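You operate a simulated robot arm through the tools that you are given. There is no shell and no other tool.

Carry out the task below with a simulated robot arm. There is one attempt and no reset: what you move stays moved.

Task
Put the yellow bundle on the top of the test bench away on the top of the wiring bench. Then take the grey pad on the top of the test bench and put it away on the low shelf of the packing bench. Then fetch the green push switch and set it on top of the yellow spool. Then take the yellow printed block and put it on the top of the long parts shelf. Then take the green insert and put it on the top of the test bench. Then put the white tub on the top of the test bench away on the top of the press bench. Then shut the test drawer. Then put the grey spool on the top of the side table away on the top of the wiring bench. Keep to this order.

Only the result counts: the job must be done as asked and must still hold three seconds after the hand-in. Knocking over, shifting, dropping, spilling or breaking anything else fails it.

Robot
A 6-joint arm with a two-finger parallel gripper on a trunk, on a base that drives. Base frame: it is fixed to the floor where the robot stands at the start and does not move with it; the origin is under the middle of the robot, x ahead of it, y to its left, z up; the surface under the hand at the start is at about z = 0.8. Readings come in m, rad, newtons and seconds.
With the tool pointing down near the work surface it reaches from about 0.44 to 0.86 m from the robot's upright axis, wherever it stands. Its first joint turns from -2.007 to 2.007 rad. Places, roughly: green insert (11x6x5 cm) [0.7, -1.5, 0.8]; green push switch [1, 0.25, 0.75]; grey pad (6x16x6 cm) [0.7, 0.3, 0.8]; grey spool (7x6x6 cm) [-0.2, 2.4, 0.8]; low shelf of the packing bench [-8.5, -1.6, 0.2]; test drawer [0.6, 0.7, 0.7]; top of the long parts shelf [-1.4, 3, 1]; top of the press bench [-6.3, -1.6, 0.8]; top of the test bench [1.1, 0.4, 0.8]; top of the wiring bench [-2, 0.4, 0.8]; white tub (6x6x5 cm) [1, 0.3, 0.8]; yellow bundle (18x3x3 cm) [0.5, 0.2, 0.8]; yellow printed block [1, 0.25, 0.75]; yellow spool (7x6x6 cm) [1.4, 0.2, 0.8]. Payload 4.2 kg.
Tool frame: the origin (TCP) lies between the finger pads and is the grasp point; the fingertips stand 0.023 m ahead of it; z points along the fingers, y is the line along which they close. The gripper opens to 0.094 m. The fingers are 0.038 m wide and 0.01 m thick; the gripper's body (0.054 by 0.096 m) begins 0.039 m behind the TCP.
Orientation is that of the tool frame in the base frame, as a unit quaternion [x, y, z, w]. With the fingers straight down and closing along the base's y, the tool's x points along the base's -x, its y along +y and its z along -z.

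Tools
- The arm moves only by the tool play_rows. Its argument "targets" is a list of rows, each a list of 7 numbers: the finger opening in m, from 0 to 0.094, then the shift along the base's x, y, z in m, then the turn, a rotation vector about the base's x, y, z in rad. In form: [[gripper, tx, ty, tz, rx, ry, rz], ...]. A call has 1 to 20 rows; each row shifts and turns the commanded pose from where the row before left it. Each row takes 0.2 s and may step no farther than 0.05 m and 0.15 rad from the row before; otherwise, or with a gripper value out of range, the whole call is refused. A pose out of reach is approached as far as the arm can. The call stops where the force on the tool passes 40 N (or 10 N more than at its start, if that is more) or the arm is blocked; 0.2 s more then pass. Each finger travels about 0.108 m/s and halts on what it meets, pressing with about 42 N; the grip force reading is that of the motor and also rises with nothing between the fingers. The clock runs only during rows and for 0.2 s after the last one: add rows that do not move to give the fingers time. It gives the time, the measured TCP pose, the force on the tool (base axes), the opening and the grip force at its end, in the units of the frame above (readings bear some noise), with the torque about the TCP (base axes, N m) and any sound that the robot's microphone picked up, and new pictures: "views" is both (left out), scene, wrist or none.
- Cameras (640 x 400 px; columns grow to the right, rows downward): "scene" is now at [0.1676, 0.2518, 1.3774]; the picture's right is [0.97, -0.24, 0.00], its down [-0.22, -0.91, -0.36] and it looks along [0.09, 0.35, -0.93] (base axes); focal length 214 px, centre (320, 200). "wrist" rides on the gripper at [0.086, 0.016, -0.075] in the tool frame; the picture's right is [-0.18, 0.98, 0.00], its down [-0.58, -0.11, -0.81] and it looks along [-0.79, -0.15, 0.59] (tool axes); focal length 243 px, centre (320, 200). There is no depth. A picture from a camera that has moved, and an enlarged one, comes with that camera's place and axes in the base frame and with its lens.
- lift_body(by): slides the trunk up (or, below 0, down) by that many m; the arm and the scene camera ride with it, the base frame stays. It gives what a move gives, with no picture.
- base_move(legs): drives the robot by 1 to 6 legs, each [ahead, turn to the left] in m and rad, along the robot's own axes; the way and the turn of a leg run together, so that a leg with both is an arc; at most 1.5 m and 3.142 rad a leg. The arm and the cameras ride along, it lands a little off, and it stops where it bumps. It gives what a move gives, and a new picture of the scene camera.
- aim_head(pan, tilt): turns the head with the scene camera to pan (to the left, within 1.396 rad either way) and tilt (down, from -0.506 to 1.204), counted from straight ahead of the robot. It gives what a move gives, and a new picture of the scene camera.
- enlarge(camera, box): a new picture of the part [left, top, right, bottom] of that camera's present view, enlarged. It takes no simulated time.
- finish_job(): hands the job in; it is judged then, once.

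Nothing tells you exact positions but the pictures and the camera data. Unless the task says otherwise, let go and move clear before handing in.

The tools are called as name(argument=value, ...) on one line, values as JSON. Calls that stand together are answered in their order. play_rows: Moves the arm, as the interface text tells. Its arguments: {"type":"object","properties":{"targets":{"type":"array","items":{"type":"array","items":{"type":"number"}}},"views":{"type":"string","enum":["both","scene","wrist","none"]}},"required":["targets"]} The other tools are called the same way: lift_body (by) slides the trunk up or down; base_move (legs) drives the base; aim_head (pan, tilt) turns the head that bears the scene camera; enlarge (camera, box) takes an enlarged picture of a part of a camera's view; finish_job () hands the job in.

At the start:

```text
clock: 0.0
ee_pos: [0.536, 0.2774, 1.0905]
ee_rot: [0.0, 1.0, 0.0, 0.0]
contact_force: [-0.1, 0.2, 0.0]
moment: [0.0, 0.0, -0.02]
grip_width: 0.0943
finger_force: 0.0
trunk travel left (down, up): [-0.775, 0.215]
robot x, y, heading: [0.0016, 0.0016, -0.001]
head pan, tilt: [1.333, 1.201]
```

scene: 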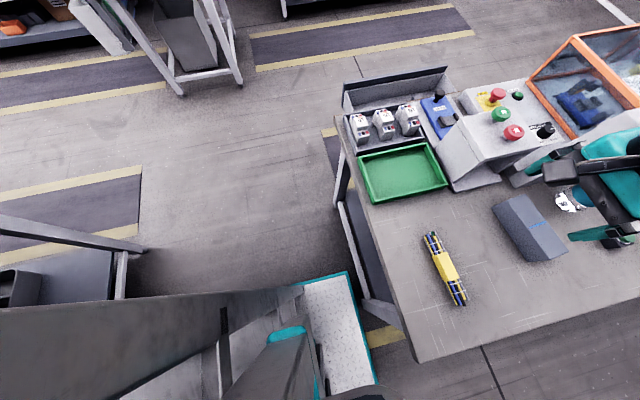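
wrist: 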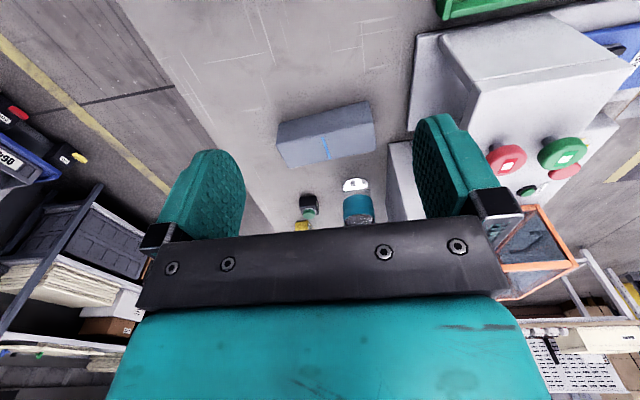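

The scene shows the test bench with the yellow bundle, grey pad, a green tray and switches to the left. I will look around with the head first to localize things.

aim_head(pan=0.3, tilt=0.9)

aim_head(pan=0.3, tilt=0.4)

aim_head(pan=1.3, tilt=0.4)

aim_head(pan=-1.0, tilt=0.5)

```text
clock: 1.3
ee_pos: [0.5347, 0.277, 1.0914]
ee_rot: [0.0, 1.0, 0.0, 0.0]
contact_force: [0.1, 0.1, -1.4]
moment: [0.0, 0.0, -0.02]
grip_width: 0.0938
finger_force: 0.0
trunk travel left (down, up): [-0.775, 0.215]
robot x, y, heading: [0.0012, 0.0001, -0.002]
head pan, tilt: [0.3, 0.901]
camera scene: at [0.2266, 0.2198, 1.3972], right [0.3, -0.95, 0.0], down [-0.75, -0.23, -0.62], along [0.59, 0.18, -0.78], focal length 214 px, centre (320, 200)
```

scene: 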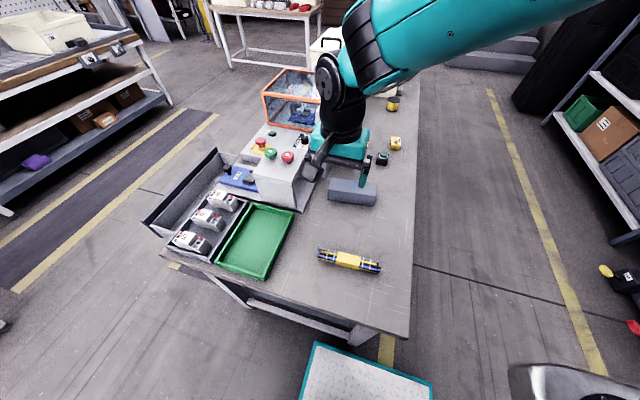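

```text
clock: 2.2
ee_pos: [0.5357, 0.2755, 1.0915]
ee_rot: [0.0, 1.0, 0.0, 0.0]
contact_force: [0.0, -0.2, 0.1]
moment: [-0.02, -0.01, -0.04]
grip_width: 0.0937
finger_force: 0.0
trunk travel left (down, up): [-0.775, 0.215]
robot x, y, heading: [0.0016, 0.0003, 0.002]
head pan, tilt: [0.3, 0.4]
camera scene: at [0.243, 0.2248, 1.4402], right [0.3, -0.96, 0.0], down [-0.37, -0.12, -0.92], along [0.88, 0.27, -0.39], focal length 214 px, centre (320, 200)
```

scene: 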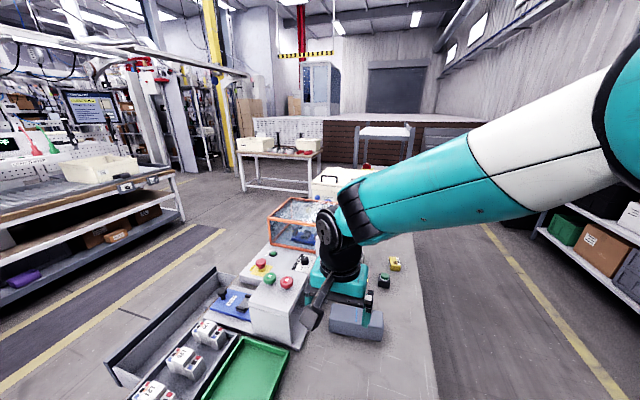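

```text
clock: 3.5
ee_pos: [0.5341, 0.2781, 1.09]
ee_rot: [0.0, 1.0, 0.0, 0.0]
contact_force: [-0.4, 0.2, 0.9]
moment: [0.01, -0.01, -0.02]
grip_width: 0.0941
finger_force: 0.1
trunk travel left (down, up): [-0.775, 0.215]
robot x, y, heading: [0.0003, -0.0004, -0.001]
head pan, tilt: [1.3, 0.4]
camera scene: at [0.1793, 0.2867, 1.4402], right [0.96, -0.27, 0.0], down [-0.1, -0.37, -0.92], along [0.25, 0.89, -0.39], focal length 214 px, centre (320, 200)
```

scene: 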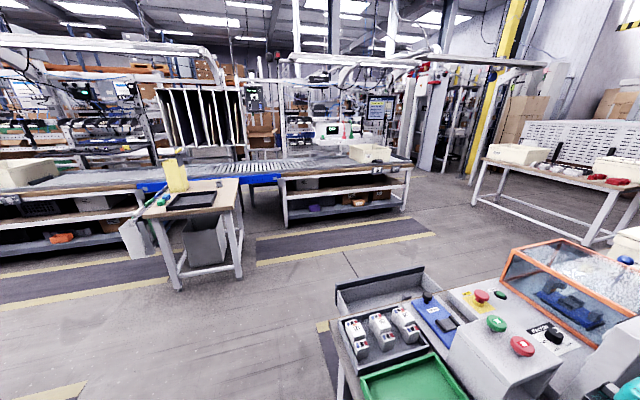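

```text
clock: 5.6
ee_pos: [0.5353, 0.2772, 1.0913]
ee_rot: [0.0, 1.0, 0.0, 0.001]
contact_force: [-0.2, -0.6, -0.9]
moment: [0.0, 0.0, 0.0]
grip_width: 0.0938
finger_force: 0.1
trunk travel left (down, up): [-0.775, 0.215]
robot x, y, heading: [0.0018, 0.0008, -0.0]
head pan, tilt: [-1.0, 0.499]
camera scene: at [0.2037, 0.1209, 1.4311], right [-0.84, -0.54, 0.0], down [-0.26, 0.4, -0.88], along [0.47, -0.74, -0.48], focal length 214 px, centre (320, 200)
```

scene: 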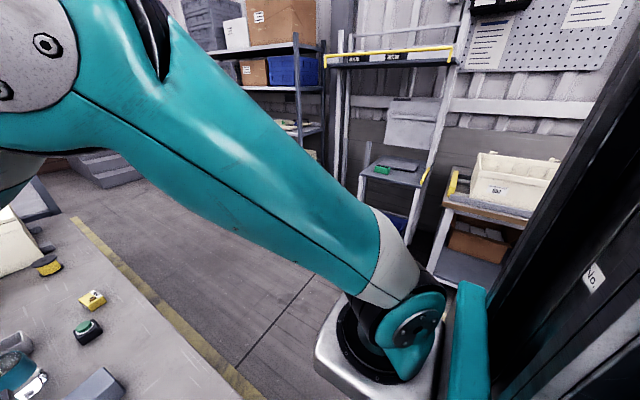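

The bundle lies at about (0.481, 0.21), running nearly along y. I'll turn the gripper to close along x, above it, and check with the wrist camera.

play_rows(targets=[[0.094, -0.0054, -0.0067, -0.01, 0, 0, -0.149], [0.094, -0.0054, -0.0067, -0.01, 0, 0, -0.149], [0.094, -0.0054, -0.0067, -0.01, 0, 0, -0.149], [0.094, -0.0054, -0.0067, -0.01, 0, 0, -0.149], [0.094, -0.0054, -0.0067, -0.01, 0, 0, -0.149], [0.094, -0.0054, -0.0067, -0.01, 0, 0, -0.149], [0.094, -0.0054, -0.0067, -0.01, 0, 0, -0.149], [0.094, -0.0054, -0.0067, -0.01, 0, 0, -0.149], [0.094, -0.0054, -0.0067, -0.01, 0, 0, -0.149], [0.094, -0.0054, -0.0067, -0.01, 0, 0, -0.149], [0.094, 0, 0, 0, 0, 0, 0]])

aim_head(pan=0.3, tilt=0.9)

```text
clock: 8.0
ee_pos: [0.4809, 0.2104, 0.9903]
ee_rot: [0.679, 0.734, 0.0, -0.001]
contact_force: [0.0, 0.1, -0.5]
moment: [0.0, -0.01, 0.02]
grip_width: 0.0942
finger_force: 0.0
trunk travel left (down, up): [-0.775, 0.215]
robot x, y, heading: [-0.0022, -0.0016, -0.003]
head pan, tilt: [-1.0, 0.499]
camera scene: at [0.2036, 0.1208, 1.4311], right [-0.84, -0.54, 0.0], down [-0.26, 0.4, -0.88], along [0.47, -0.74, -0.48], focal length 214 px, centre (320, 200)
camera wrist: at [0.4921, 0.2969, 1.0645], right [0.99, -0.11, 0.0], down [-0.06, -0.59, 0.81], along [-0.09, -0.8, -0.59], focal length 243 px, centre (320, 200)
```

scene: 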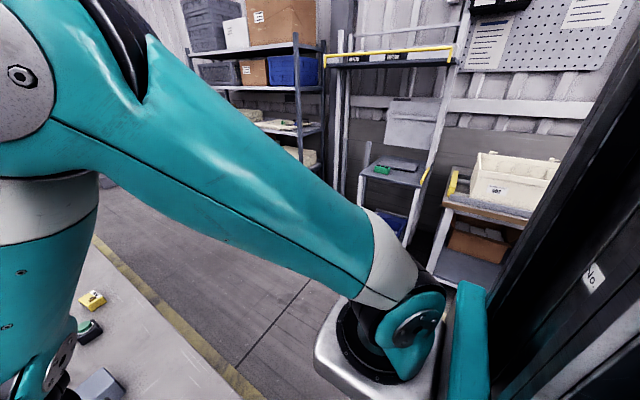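
wrist: 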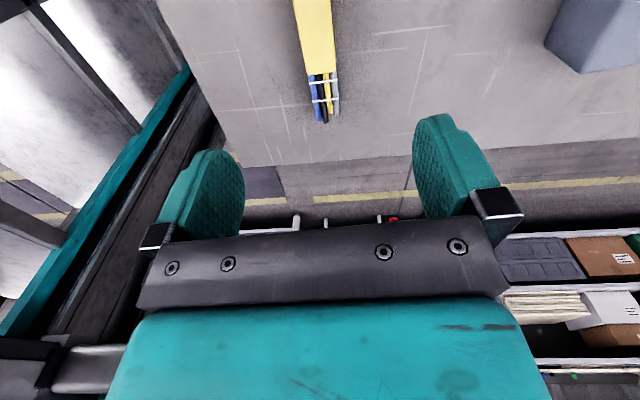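

```text
clock: 9.5
ee_pos: [0.4814, 0.2111, 0.9904]
ee_rot: [0.678, 0.735, 0.0, 0.001]
contact_force: [0.3, -0.4, 0.6]
moment: [-0.02, 0.0, -0.02]
grip_width: 0.0939
finger_force: 0.0
trunk travel left (down, up): [-0.775, 0.215]
robot x, y, heading: [-0.0003, 0.0006, -0.001]
head pan, tilt: [0.3, 0.901]
camera scene: at [0.2266, 0.2197, 1.3972], right [0.29, -0.96, 0.0], down [-0.75, -0.23, -0.62], along [0.59, 0.18, -0.78], focal length 214 px, centre (320, 200)
```

scene: 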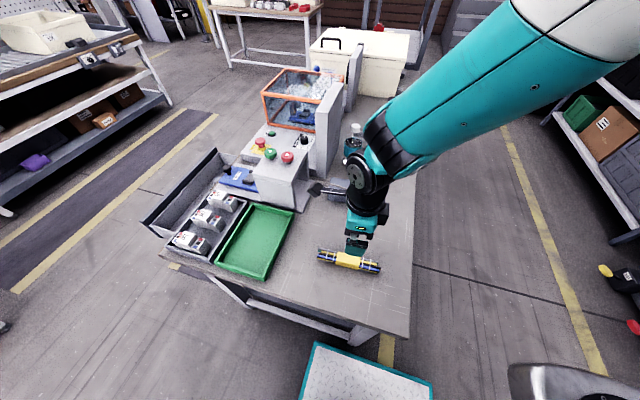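

The gripper is centred over the bundle. Descending in part and checking.

play_rows(targets=[[0.094, 0, 0, -0.04, 0, 0, 0], [0.094, 0, 0, -0.04, 0, 0, 0], [0.094, 0, 0, -0.04, 0, 0, 0], [0.094, 0, 0, -0.02, 0, 0, 0], [0.094, 0, 0, 0, 0, 0, 0]])

```text
clock: 10.7
ee_pos: [0.4801, 0.2092, 0.8502]
ee_rot: [0.677, 0.736, 0.0, 0.001]
contact_force: [0.0, 0.1, 0.3]
moment: [0.0, -0.02, -0.01]
grip_width: 0.0939
finger_force: 0.1
trunk travel left (down, up): [-0.775, 0.215]
robot x, y, heading: [0.0024, -0.0003, 0.002]
head pan, tilt: [0.3, 0.901]
camera scene: at [0.2265, 0.2197, 1.3972], right [0.3, -0.96, 0.0], down [-0.75, -0.23, -0.62], along [0.59, 0.18, -0.78], focal length 214 px, centre (320, 200)
camera wrist: at [0.4912, 0.296, 0.9236], right [0.99, -0.1, 0.0], down [-0.06, -0.59, 0.81], along [-0.08, -0.8, -0.59], focal length 243 px, centre (320, 200)
```

scene: 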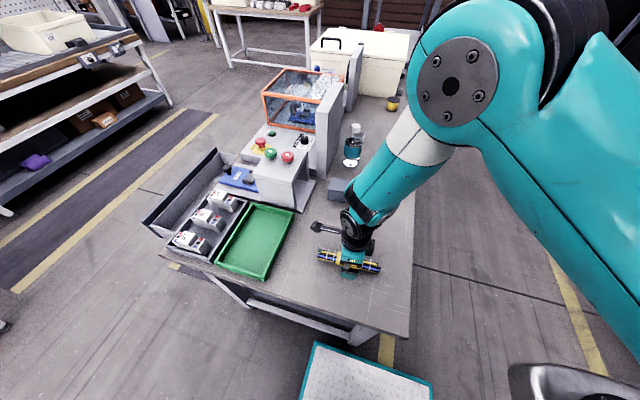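
wrist: 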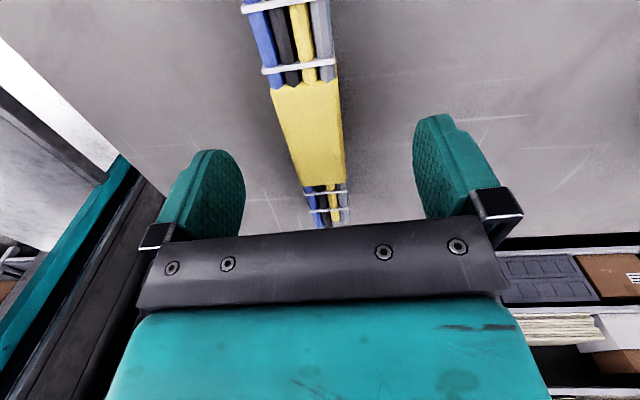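

Bundle is between the fingers. Lowering the last bit and closing.

play_rows(targets=[[0.094, 0, 0, -0.012, 0, 0, 0], [0.094, 0, 0, -0.01, 0, 0, 0], [0.094, 0, 0, 0, 0, 0, 0]], views="wrist")

play_rows(targets=[[0.06, 0, 0, 0, 0, 0, 0], [0.03, 0, 0, 0, 0, 0, 0], [0.01, 0, 0, 0, 0, 0, 0], [0.01, 0, 0, 0, 0, 0, 0], [0.01, 0, 0, 0, 0, 0, 0]], views="wrist")

```text
clock: 11.5
ee_pos: [0.4805, 0.2104, 0.828]
ee_rot: [0.678, 0.735, 0.0, 0.001]
contact_force: [0.0, -0.4, 0.2]
moment: [0.0, 0.02, 0.0]
grip_width: 0.0938
finger_force: 0.1
trunk travel left (down, up): [-0.775, 0.215]
robot x, y, heading: [0.0007, 0.0, -0.001]
head pan, tilt: [0.3, 0.901]
camera wrist: at [0.491, 0.2964, 0.9023], right [0.99, -0.1, 0.0], down [-0.06, -0.59, 0.81], along [-0.08, -0.8, -0.59], focal length 243 px, centre (320, 200)
```

wrist: 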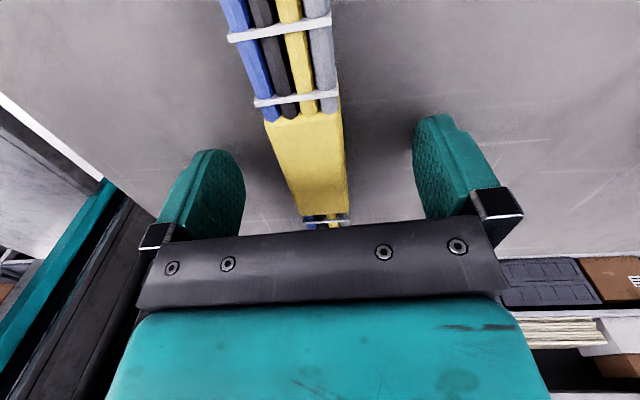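

```text
clock: 12.7
ee_pos: [0.4804, 0.21, 0.8283]
ee_rot: [0.678, 0.735, 0.0, 0.0]
contact_force: [1.4, 0.7, 0.2]
moment: [-0.2, -0.02, 0.07]
grip_width: 0.0276
finger_force: 42.6
trunk travel left (down, up): [-0.775, 0.215]
robot x, y, heading: [0.002, -0.0004, 0.004]
head pan, tilt: [0.3, 0.901]
camera wrist: at [0.4911, 0.2964, 0.9024], right [0.99, -0.1, 0.0], down [-0.06, -0.59, 0.81], along [-0.08, -0.8, -0.59], focal length 243 px, centre (320, 200)
```

wrist: 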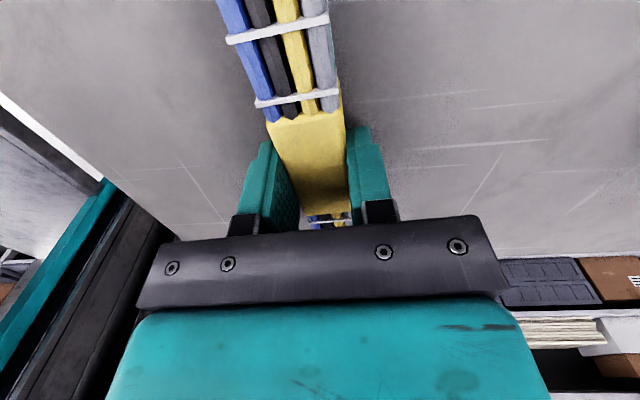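

Gripped (0.0276 m). Lifting, then backing off to look toward the wiring bench.

play_rows(targets=[[0.01, 0, 0, 0.03, 0, 0, 0], [0.01, 0, 0, 0.04, 0, 0, 0], [0.01, 0, 0, 0.05, 0, 0, 0], [0.01, 0, 0, 0.05, 0, 0, 0], [0.01, 0, 0, 0.05, 0, 0, 0], [0.01, 0, 0, 0.03, 0, 0, 0], [0.01, 0, 0, 0, 0, 0, 0]])

base_move(legs=[[-0.5, 0]])

aim_head(pan=1.39, tilt=0.6)

aim_head(pan=-1.39, tilt=0.6)

```text
clock: 14.3
ee_pos: [0.4811, 0.2098, 1.0785]
ee_rot: [0.678, 0.735, 0.0, -0.001]
contact_force: [0.0, -0.1, -1.7]
moment: [0.0, -0.01, -0.04]
grip_width: 0.0274
finger_force: 41.5
trunk travel left (down, up): [-0.775, 0.215]
robot x, y, heading: [-0.0008, 0.0005, 0.0]
head pan, tilt: [0.3, 0.901]
camera scene: at [0.2267, 0.2198, 1.3972], right [0.3, -0.96, 0.0], down [-0.75, -0.23, -0.62], along [0.59, 0.18, -0.78], focal length 214 px, centre (320, 200)
camera wrist: at [0.4921, 0.2955, 1.1532], right [0.99, -0.1, 0.0], down [-0.06, -0.59, 0.81], along [-0.08, -0.8, -0.59], focal length 243 px, centre (320, 200)
```

scene: 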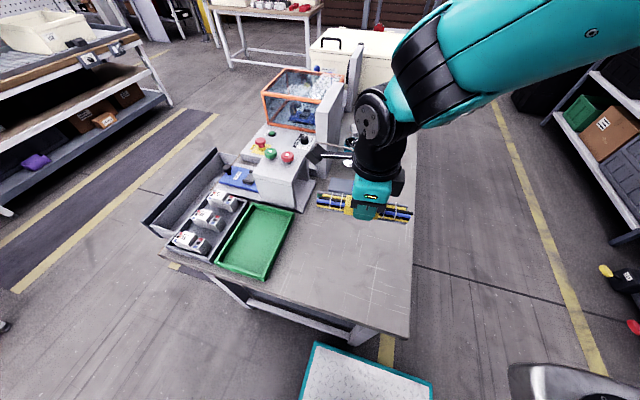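
wrist: 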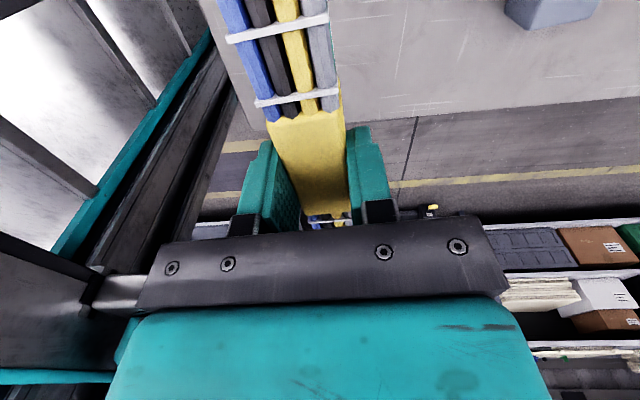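

```text
clock: 17.2
ee_pos: [-0.0157, 0.2109, 1.0791]
ee_rot: [0.678, 0.735, 0.0, 0.0]
contact_force: [-0.1, -0.8, -1.6]
moment: [0.0, -0.01, -0.02]
grip_width: 0.0274
finger_force: 42.0
trunk travel left (down, up): [-0.775, 0.215]
robot x, y, heading: [-0.4986, -0.001, -0.004]
head pan, tilt: [0.3, 0.901]
camera scene: at [-0.2593, 0.2188, 1.3974], right [0.29, -0.96, 0.0], down [-0.75, -0.23, -0.61], along [0.59, 0.18, -0.79], focal length 214 px, centre (320, 200)
```

scene: 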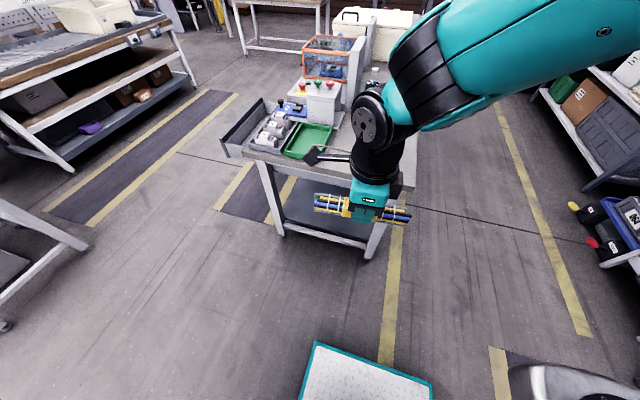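

```text
clock: 18.6
ee_pos: [-0.0219, 0.21, 1.0832]
ee_rot: [0.678, 0.735, 0.002, 0.002]
contact_force: [-0.6, -0.5, -1.1]
moment: [0.01, -0.01, 0.02]
grip_width: 0.0277
finger_force: 42.2
trunk travel left (down, up): [-0.775, 0.215]
robot x, y, heading: [-0.4985, -0.002, -0.006]
head pan, tilt: [1.389, 0.6]
camera scene: at [-0.316, 0.2825, 1.4226], right [0.98, -0.19, -0.01], down [-0.11, -0.56, -0.82], along [0.15, 0.81, -0.57], focal length 214 px, centre (320, 200)
```

scene: 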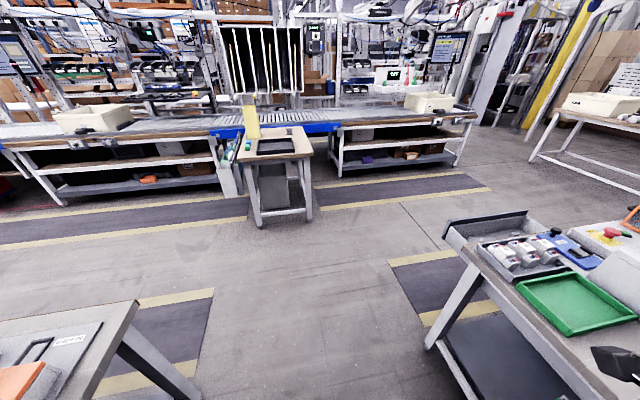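

```text
clock: 21.0
ee_pos: [-0.0235, 0.2098, 1.0831]
ee_rot: [0.677, 0.736, 0.002, 0.002]
contact_force: [0.2, 0.4, -1.9]
moment: [-0.03, 0.0, 0.01]
grip_width: 0.0275
finger_force: 41.2
trunk travel left (down, up): [-0.775, 0.215]
robot x, y, heading: [-0.4988, -0.0025, -0.006]
head pan, tilt: [-1.389, 0.6]
camera scene: at [-0.3167, 0.108, 1.4227], right [-0.98, -0.17, 0.01], down [-0.11, 0.56, -0.82], along [0.14, -0.81, -0.57], focal length 214 px, centre (320, 200)
```

scene: 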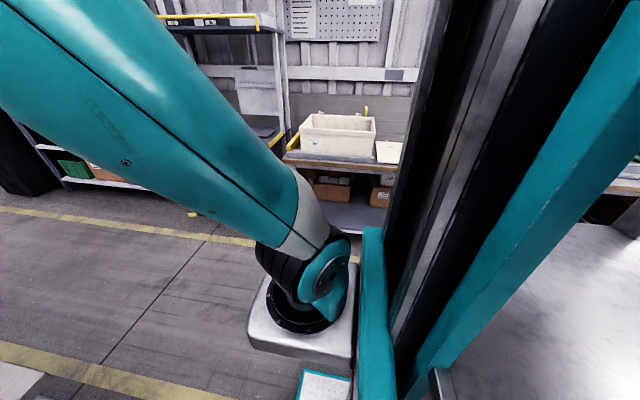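

The wiring bench starts behind-left at about x=-0.79. I'll go forward to mid-gap and turn left to face it.

base_move(legs=[[0.3, 0], [0, 1.57]])

aim_head(pan=1.2, tilt=0.8)

```text
clock: 26.9
ee_pos: [-0.4148, 0.4688, 1.082]
ee_rot: [-0.047, 0.999, 0.004, 0.0]
contact_force: [0.5, -0.5, -0.6]
moment: [0.0, -0.02, -0.01]
grip_width: 0.0275
finger_force: 41.9
trunk travel left (down, up): [-0.775, 0.215]
robot x, y, heading: [-0.2012, 0.0005, 1.575]
head pan, tilt: [-1.389, 0.6]
camera scene: at [-0.3063, 0.1678, 1.422], right [0.19, -0.98, 0.0], down [-0.55, -0.11, -0.83], along [0.81, 0.16, -0.56], focal length 214 px, centre (320, 200)
```

scene: 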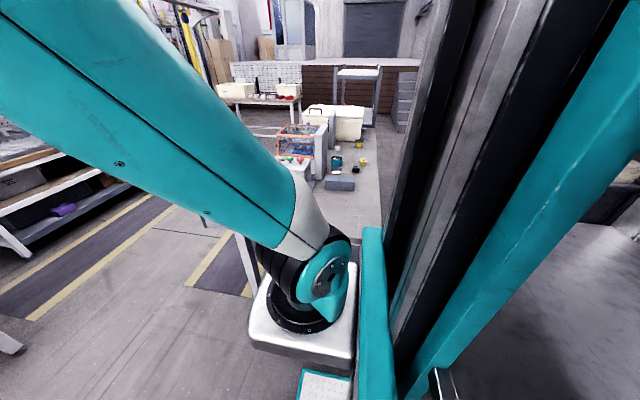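

```text
clock: 29.2
ee_pos: [-0.4134, 0.47, 1.0815]
ee_rot: [-0.047, 0.999, 0.003, 0.0]
contact_force: [-0.3, 0.3, -1.2]
moment: [-0.01, 0.0, 0.02]
grip_width: 0.0276
finger_force: 42.1
trunk travel left (down, up): [-0.775, 0.215]
robot x, y, heading: [-0.2046, -0.002, 1.58]
head pan, tilt: [1.201, 0.799]
camera scene: at [-0.4685, 0.1795, 1.4051], right [0.35, 0.94, 0.0], down [0.67, -0.25, -0.7], along [-0.65, 0.25, -0.72], focal length 214 px, centre (320, 200)
```

scene: 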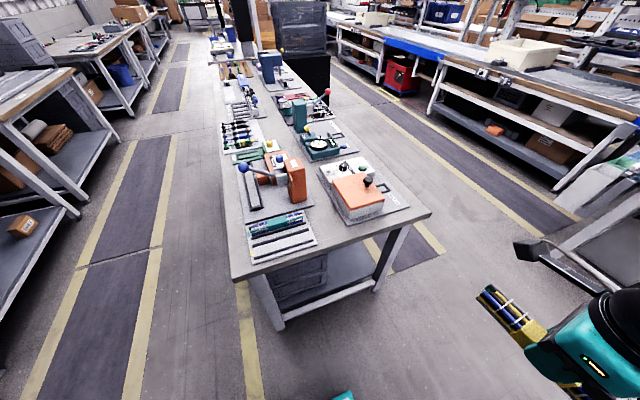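

The wiring bench is crowded. I'll enlarge to find a free patch.

enlarge(camera="scene", box=[200, 120, 440, 290])

enlarge(camera="scene", box=[200, 30, 360, 140])

```text
2.35 times, centred on (320, 205) of scene
camera zoom: at [-0.4685, 0.1795, 1.4051], right [0.35, 0.94, 0.0], down [0.67, -0.25, -0.7], along [-0.65, 0.25, -0.72], focal length 505 px, centre (320, 188)
```

zoom: 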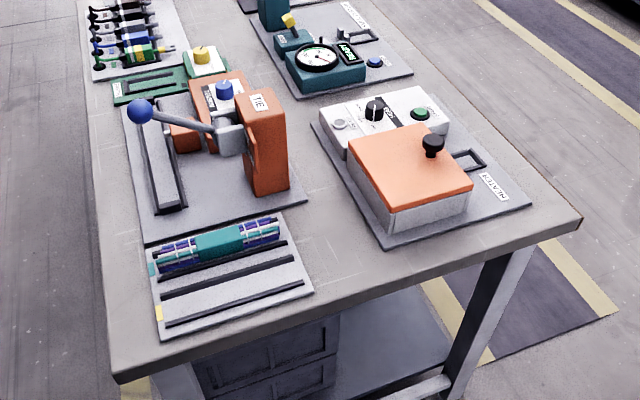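

```text
3.64 times, centred on (280, 85) of scene
camera zoom: at [-0.4685, 0.1795, 1.4051], right [0.35, 0.94, 0.0], down [0.67, -0.25, -0.7], along [-0.65, 0.25, -0.72], focal length 780 px, centre (466, 618)
```

zoom: 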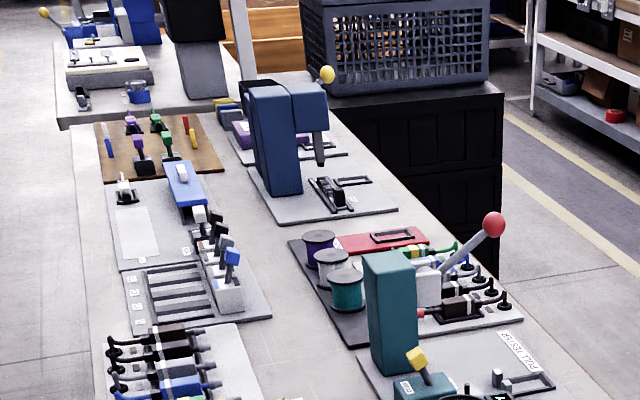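

The rack at the near end holds a similar teal bundle and has a slot marked yellow — that looks like the bundle's home. I'll turn to face the bench and look closer.

base_move(legs=[[0, 1.56]])

aim_head(pan=-0.1, tilt=0.95)

enlarge(camera="scene", box=[200, 160, 440, 310])

```text
clock: 33.4
ee_pos: [-0.6767, -0.2003, 1.0815]
ee_rot: [0.729, -0.684, -0.003, 0.003]
contact_force: [-0.9, 0.7, -0.8]
moment: [0.01, 0.02, 0.01]
grip_width: 0.0275
finger_force: 42.2
trunk travel left (down, up): [-0.775, 0.215]
robot x, y, heading: [-0.1989, -0.0025, 3.12]
head pan, tilt: [1.201, 0.799]
camera scene: at [-0.3837, -0.2654, 1.4051], right [-0.92, 0.38, 0.0], down [0.27, 0.66, -0.7], along [-0.27, -0.64, -0.72], focal length 214 px, centre (320, 200)
```

scene: 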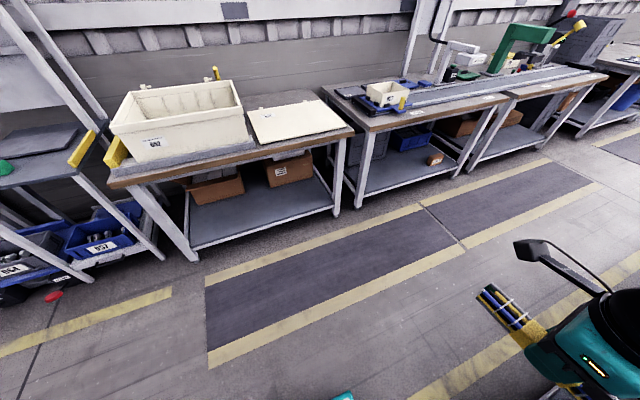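

```text
clock: 34.9
ee_pos: [-0.6762, -0.2014, 1.0815]
ee_rot: [0.729, -0.684, -0.003, 0.003]
contact_force: [-0.6, -0.5, -1.8]
moment: [0.0, 0.03, 0.02]
grip_width: 0.0278
finger_force: 42.0
trunk travel left (down, up): [-0.775, 0.215]
robot x, y, heading: [-0.1996, -0.0042, 3.12]
head pan, tilt: [-0.099, 0.949]
camera scene: at [-0.4251, -0.1821, 1.3936], right [0.12, 0.99, 0.0], down [0.81, -0.1, -0.58], along [-0.58, 0.07, -0.81], focal length 214 px, centre (320, 200)
```

scene: 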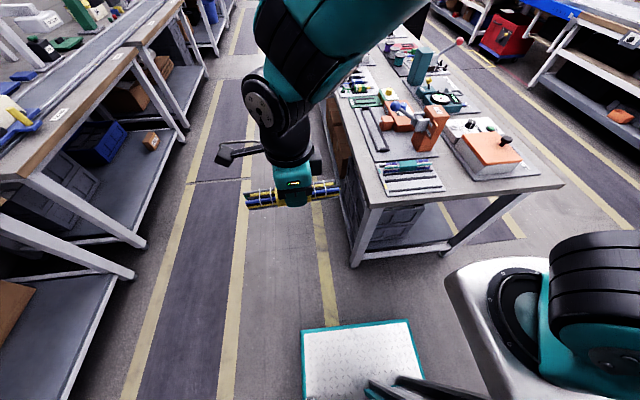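

```text
2.67 times, centred on (320, 235) of scene
camera zoom: at [-0.4251, -0.1821, 1.3936], right [0.12, 0.99, 0.0], down [0.81, -0.1, -0.58], along [-0.58, 0.07, -0.81], focal length 572 px, centre (320, 107)
```

zoom: 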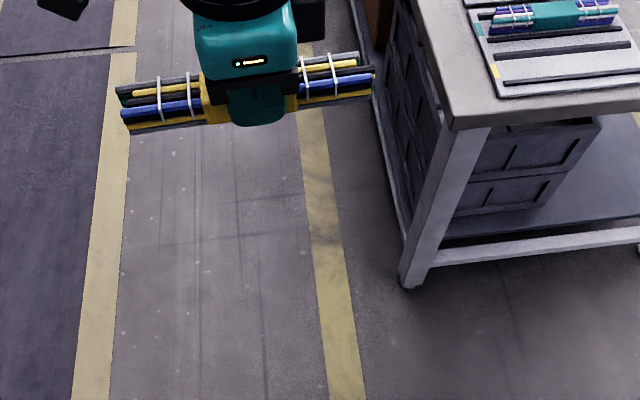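

aim_head(pan=-0.55, tilt=0.75)

enlarge(camera="scene", box=[220, 120, 420, 245])

```text
clock: 35.8
ee_pos: [-0.6763, -0.2004, 1.082]
ee_rot: [0.729, -0.684, -0.002, 0.003]
contact_force: [0.2, 0.1, -1.5]
moment: [0.01, 0.03, -0.02]
grip_width: 0.0277
finger_force: 42.1
trunk travel left (down, up): [-0.775, 0.215]
robot x, y, heading: [-0.2, -0.0041, 3.119]
head pan, tilt: [-0.55, 0.75]
camera scene: at [-0.4226, -0.1461, 1.4091], right [0.54, 0.84, 0.0], down [0.57, -0.37, -0.73], along [-0.62, 0.39, -0.68], focal length 214 px, centre (320, 200)
```

scene: 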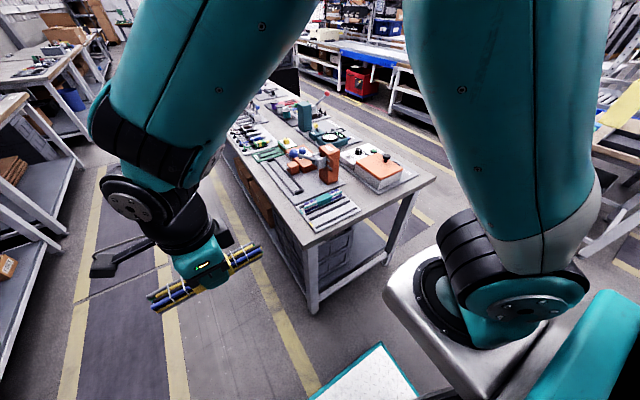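

```text
3.20 times, centred on (320, 182) of scene
camera zoom: at [-0.4226, -0.1461, 1.4091], right [0.54, 0.84, 0.0], down [0.57, -0.37, -0.73], along [-0.62, 0.39, -0.68], focal length 686 px, centre (320, 256)
```

zoom: 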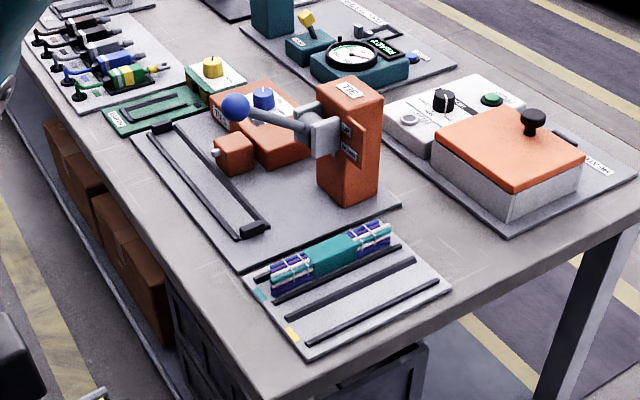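

Rack's yellow-marked slot is at roughly x=-0.866, y=0.205, running along y. Moving the bundle above it, high, for a closer look.

play_rows(targets=[[0.01, -0.019, 0.0405, 0, 0, 0, 0], [0.01, -0.019, 0.0405, 0, 0, 0, 0], [0.01, -0.019, 0.0405, 0, 0, 0, 0], [0.01, -0.019, 0.0405, 0, 0, 0, 0], [0.01, -0.019, 0.0405, 0, 0, 0, 0], [0.01, -0.019, 0.0405, -0.01, 0, 0, 0], [0.01, -0.019, 0.0405, -0.01, 0, 0, -0.02], [0.01, -0.019, 0.0405, -0.02, 0, 0, -0.02], [0.01, -0.019, 0.0405, -0.02, 0, 0, -0.02], [0.01, -0.019, 0.0405, -0.02, 0, 0, -0.02], [0.01, 0, 0, 0, 0, 0, 0]])

enlarge(camera="scene", box=[220, 120, 420, 245])

```text
clock: 38.2
ee_pos: [-0.8671, 0.2067, 1.0001]
ee_rot: [-0.701, 0.713, 0.003, -0.002]
contact_force: [0.4, -0.4, -1.1]
moment: [0.0, 0.03, 0.02]
grip_width: 0.0277
finger_force: 41.8
trunk travel left (down, up): [-0.775, 0.215]
robot x, y, heading: [-0.1969, -0.0029, 3.124]
head pan, tilt: [-0.55, 0.75]
camera scene: at [-0.4226, -0.1459, 1.4091], right [0.54, 0.84, 0.0], down [0.57, -0.37, -0.73], along [-0.62, 0.4, -0.68], focal length 214 px, centre (320, 200)
camera wrist: at [-0.8833, 0.1187, 1.0742], right [-0.98, 0.2, 0.01], down [0.12, 0.58, 0.81], along [0.16, 0.79, -0.59], focal length 243 px, centre (320, 200)
```

scene: 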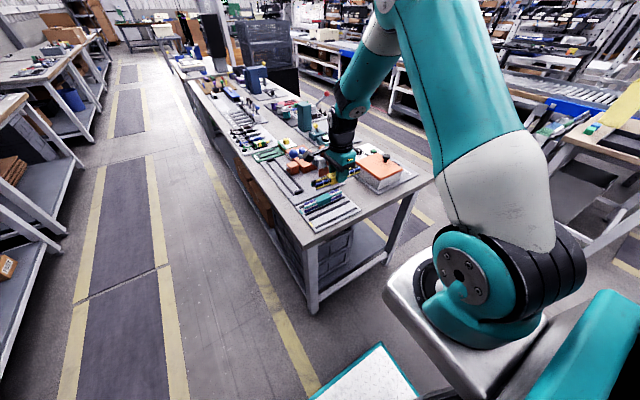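
wrist: 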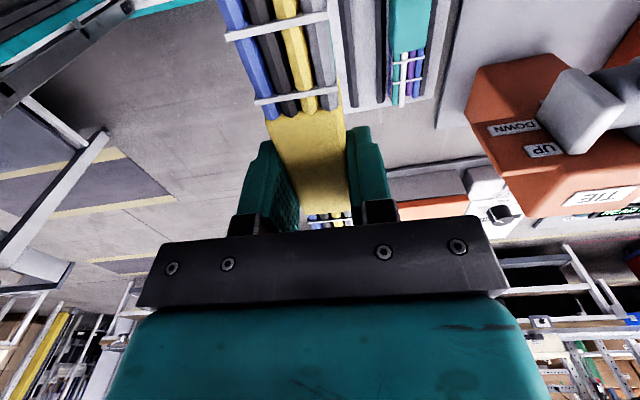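

```text
3.20 times, centred on (320, 182) of scene
camera zoom: at [-0.4226, -0.1459, 1.4091], right [0.54, 0.84, 0.0], down [0.57, -0.37, -0.73], along [-0.62, 0.4, -0.68], focal length 686 px, centre (320, 256)
```

zoom: 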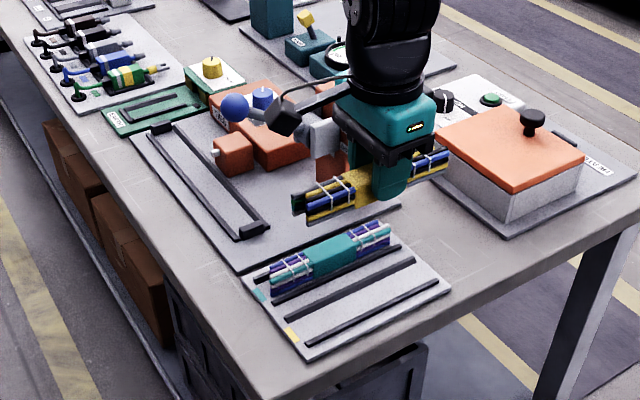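

enlarge(camera="wrist", box=[240, 0, 480, 150])

```text
2.67 times, centred on (360, 75) of wrist
camera zoom: at [-0.8833, 0.1187, 1.0742], right [-0.98, 0.2, 0.01], down [0.12, 0.58, 0.81], along [0.16, 0.79, -0.59], focal length 647 px, centre (213, 533)
```

zoom: 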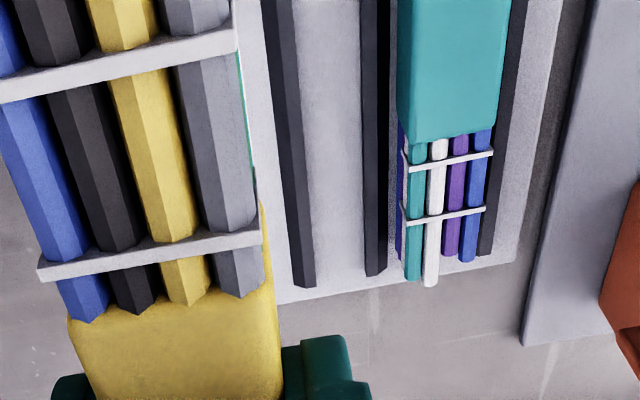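

The slot centre is at about x=-0.866; the rack is parallel to y. Lowering partway with a slight rotation, then check.

play_rows(targets=[[0.01, 0.0005, -0.002, -0.04, 0, 0, 0.015], [0.01, 0, -0.002, -0.04, 0, 0, 0.01], [0.01, 0, 0, -0.03, 0, 0, 0], [0.01, 0, 0, -0.02, 0, 0, 0], [0.01, 0, 0, 0, 0, 0, 0]])

enlarge(camera="scene", box=[280, 160, 380, 240])

enlarge(camera="wrist", box=[200, 0, 440, 150])

```text
clock: 39.4
ee_pos: [-0.8671, 0.2014, 0.8711]
ee_rot: [0.71, -0.704, -0.002, 0.002]
contact_force: [-0.5, 1.0, -1.7]
moment: [0.02, 0.01, 0.01]
grip_width: 0.0275
finger_force: 42.3
trunk travel left (down, up): [-0.775, 0.215]
robot x, y, heading: [-0.1967, -0.0012, 3.123]
head pan, tilt: [-0.55, 0.75]
camera scene: at [-0.4226, -0.1459, 1.4091], right [0.54, 0.84, 0.0], down [0.57, -0.37, -0.73], along [-0.62, 0.4, -0.68], focal length 214 px, centre (320, 200)
camera wrist: at [-0.88, 0.1143, 0.9453], right [-0.98, 0.18, 0.01], down [0.11, 0.58, 0.81], along [0.14, 0.79, -0.59], focal length 243 px, centre (320, 200)
```

scene: 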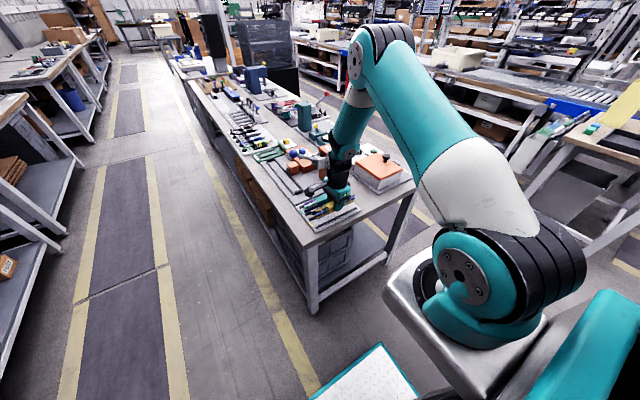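
wrist: 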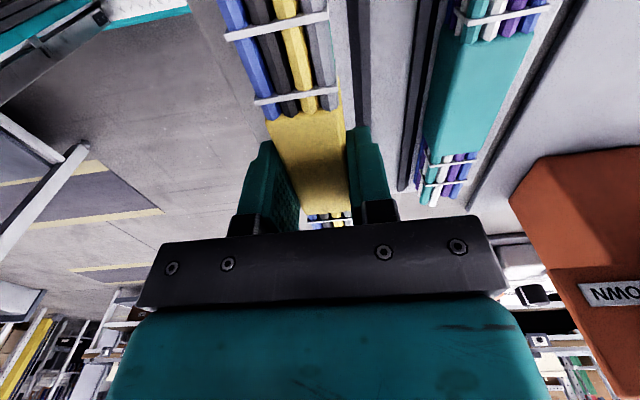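

```text
5.00 times, centred on (330, 200) of scene
camera zoom: at [-0.4226, -0.1459, 1.4091], right [0.54, 0.84, 0.0], down [0.57, -0.37, -0.73], along [-0.62, 0.4, -0.68], focal length 1072 px, centre (270, 200)
```

zoom: 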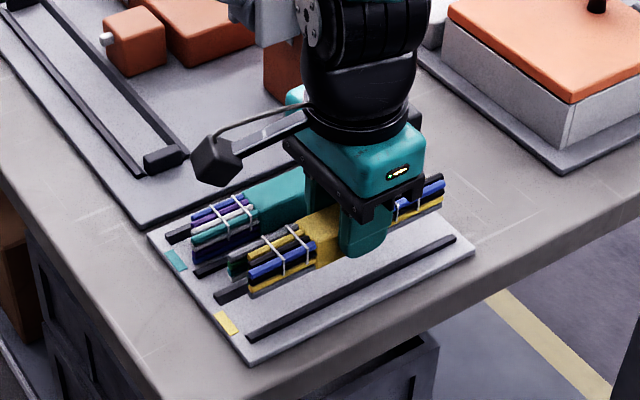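

```text
2.67 times, centred on (320, 75) of wrist
camera zoom: at [-0.88, 0.1143, 0.9453], right [-0.98, 0.18, 0.01], down [0.11, 0.58, 0.81], along [0.14, 0.79, -0.59], focal length 647 px, centre (320, 533)
```

zoom: 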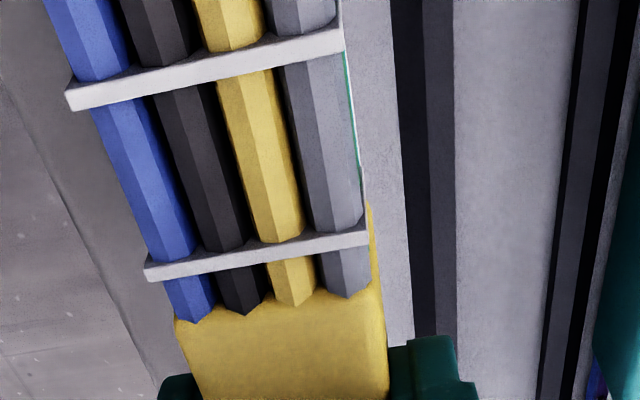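

The bundle lines up with the slot centre (x≈-0.867). Lowering gently.

play_rows(targets=[[0.01, 0, 0, -0.012, 0, 0, 0], [0.01, 0, 0, -0.01, 0, 0, 0], [0.01, 0, 0, -0.005, 0, 0, 0], [0.01, 0, 0, 0, 0, 0, 0]])

enlarge(camera="scene", box=[280, 160, 380, 240])

enlarge(camera="wrist", box=[200, 0, 440, 150])

```text
clock: 40.4
ee_pos: [-0.8667, 0.1998, 0.8452]
ee_rot: [0.71, -0.704, -0.002, 0.003]
contact_force: [-1.4, 0.3, -1.1]
moment: [0.02, 0.01, -0.03]
grip_width: 0.0276
finger_force: 42.2
trunk travel left (down, up): [-0.775, 0.215]
robot x, y, heading: [-0.1989, 0.0029, 3.121]
head pan, tilt: [-0.55, 0.75]
camera scene: at [-0.4227, -0.1459, 1.4091], right [0.54, 0.84, 0.0], down [0.57, -0.37, -0.73], along [-0.62, 0.4, -0.68], focal length 214 px, centre (320, 200)
camera wrist: at [-0.8793, 0.1125, 0.9182], right [-0.98, 0.18, 0.01], down [0.11, 0.58, 0.81], along [0.14, 0.79, -0.59], focal length 243 px, centre (320, 200)
```

scene: 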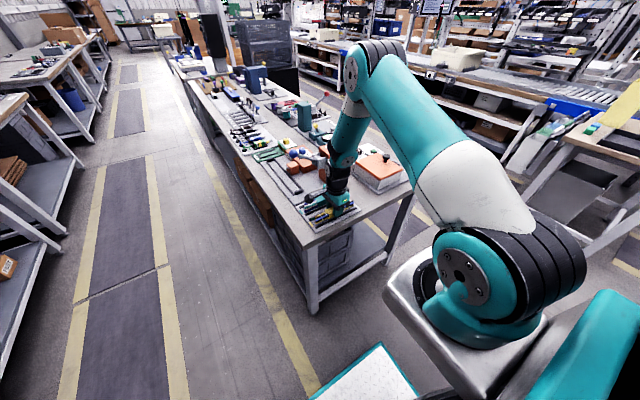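
wrist: 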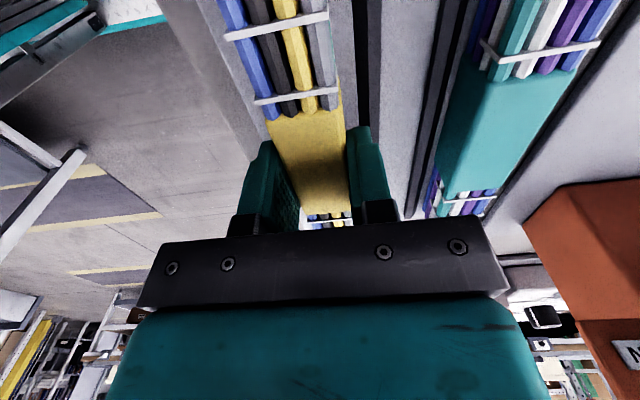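

```text
5.00 times, centred on (330, 200) of scene
camera zoom: at [-0.4227, -0.1459, 1.4091], right [0.54, 0.84, 0.0], down [0.57, -0.37, -0.73], along [-0.62, 0.4, -0.68], focal length 1072 px, centre (270, 200)
```

zoom: 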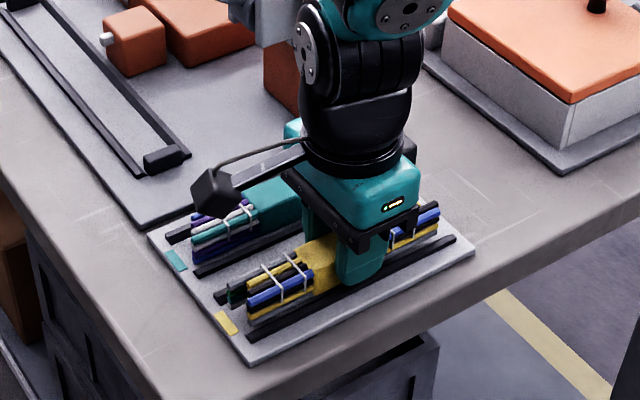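

```text
2.67 times, centred on (320, 75) of wrist
camera zoom: at [-0.8793, 0.1125, 0.9182], right [-0.98, 0.18, 0.01], down [0.11, 0.58, 0.81], along [0.14, 0.79, -0.59], focal length 647 px, centre (320, 533)
```

zoom: 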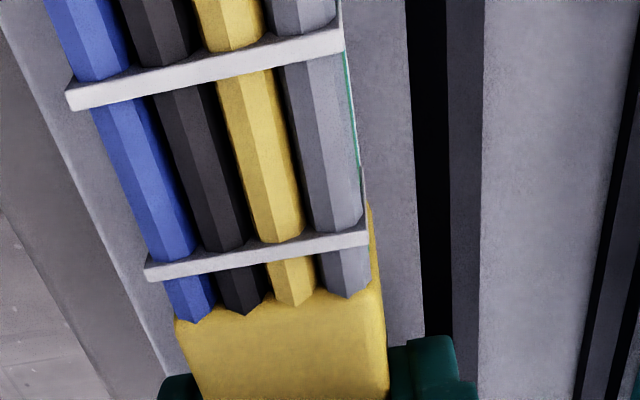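

enlarge(camera="scene", box=[310, 195, 360, 235])

enlarge(camera="wrist", box=[270, 190, 390, 240])

```text
10.00 times, centred on (335, 215) of scene
camera zoom: at [-0.4227, -0.1459, 1.4091], right [0.54, 0.84, 0.0], down [0.57, -0.37, -0.73], along [-0.62, 0.4, -0.68], focal length 2145 px, centre (170, 50)
```

zoom: 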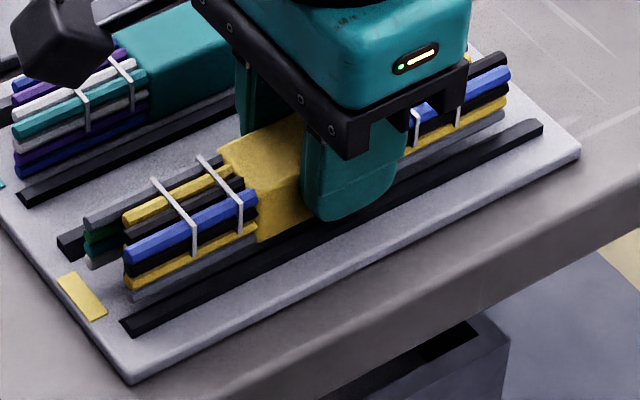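

```text
5.33 times, centred on (330, 215) of wrist
camera zoom: at [-0.8793, 0.1125, 0.9182], right [-0.98, 0.18, 0.01], down [0.11, 0.58, 0.81], along [0.14, 0.79, -0.59], focal length 1294 px, centre (267, 120)
```

zoom: 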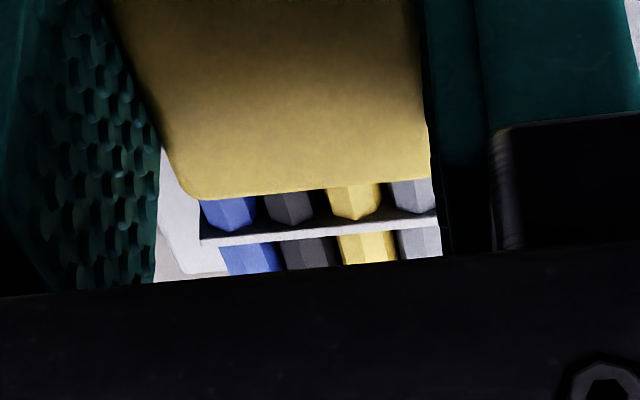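

Fine adjustment: 2.5 mm toward −x with a tiny turn, then lower further.

play_rows(targets=[[0.01, -0.0025, 0, 0, 0, 0, -0.012], [0.01, 0, 0, -0.003, 0, 0, 0], [0.01, 0, 0, -0.003, 0, 0, 0], [0.01, 0, 0, 0, 0, 0, 0]], views="none")

enlarge(camera="scene", box=[310, 195, 360, 235])

```text
clock: 41.4
ee_pos: [-0.8687, 0.2006, 0.8393]
ee_rot: [-0.705, 0.709, 0.003, -0.003]
contact_force: [0.4, 0.0, -1.7]
moment: [0.02, -0.02, -0.02]
grip_width: 0.0275
finger_force: 42.2
trunk travel left (down, up): [-0.775, 0.215]
robot x, y, heading: [-0.2004, 0.0004, 3.119]
head pan, tilt: [-0.55, 0.75]
```

```text
10.00 times, centred on (335, 215) of scene
camera zoom: at [-0.4227, -0.1459, 1.4091], right [0.54, 0.84, 0.0], down [0.57, -0.37, -0.73], along [-0.62, 0.4, -0.68], focal length 2145 px, centre (170, 50)
```

zoom: 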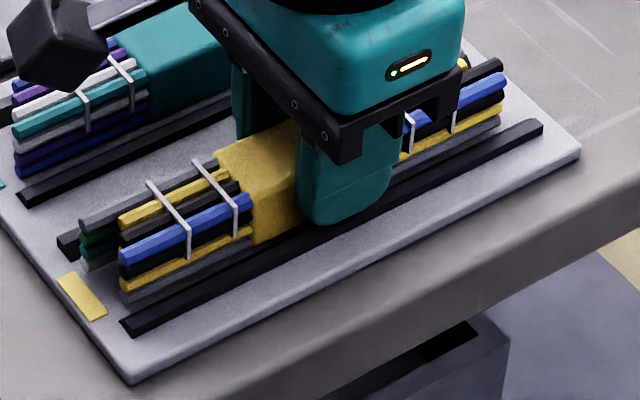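

play_rows(targets=[[0.01, 0, 0, -0.002, 0, 0, 0], [0.01, 0, 0, -0.002, 0, 0, 0], [0.01, 0, 0, 0, 0, 0, 0]], views="none")

enlarge(camera="scene", box=[310, 195, 360, 235])

```text
clock: 42.2
ee_pos: [-0.8698, 0.2002, 0.8362]
ee_rot: [-0.706, 0.709, 0.004, -0.004]
contact_force: [-1.9, 0.1, 21.3]
moment: [-0.76, -0.26, 0.29]
grip_width: 0.0277
finger_force: 41.4
trunk travel left (down, up): [-0.775, 0.215]
robot x, y, heading: [-0.1998, -0.0018, 3.12]
head pan, tilt: [-0.55, 0.75]
```

```text
10.00 times, centred on (335, 215) of scene
camera zoom: at [-0.4219, -0.1461, 1.4096], right [0.54, 0.84, 0.0], down [0.57, -0.37, -0.73], along [-0.62, 0.4, -0.68], focal length 2145 px, centre (170, 50)
```

zoom: 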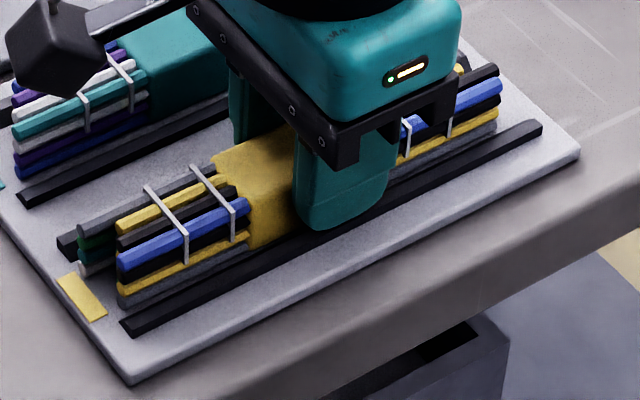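

Contact at the expected height; bundle lies in its slot. Opening modestly (to avoid the teal bundle) and lifting.

play_rows(targets=[[0.04, 0, 0, 0, 0, 0, 0], [0.055, 0, 0, 0, 0, 0, 0], [0.055, 0, 0, 0, 0, 0, 0]], views="none")

enlarge(camera="scene", box=[310, 195, 360, 235])

```text
clock: 43.0
ee_pos: [-0.8689, 0.1996, 0.8362]
ee_rot: [-0.705, 0.709, 0.002, -0.002]
contact_force: [-0.4, -0.1, 21.6]
moment: [-0.2, 0.64, 0.0]
grip_width: 0.0554
finger_force: 0.4
trunk travel left (down, up): [-0.775, 0.215]
robot x, y, heading: [-0.1967, -0.0013, 3.121]
head pan, tilt: [-0.55, 0.75]
```

```text
10.00 times, centred on (335, 215) of scene
camera zoom: at [-0.4218, -0.1462, 1.4093], right [0.54, 0.84, 0.0], down [0.57, -0.37, -0.73], along [-0.62, 0.4, -0.68], focal length 2145 px, centre (170, 50)
```

zoom: 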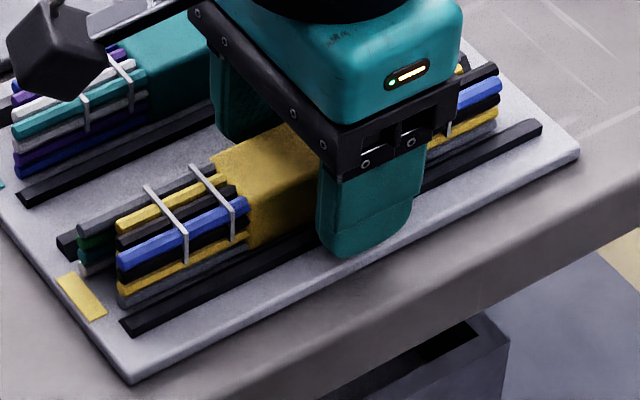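

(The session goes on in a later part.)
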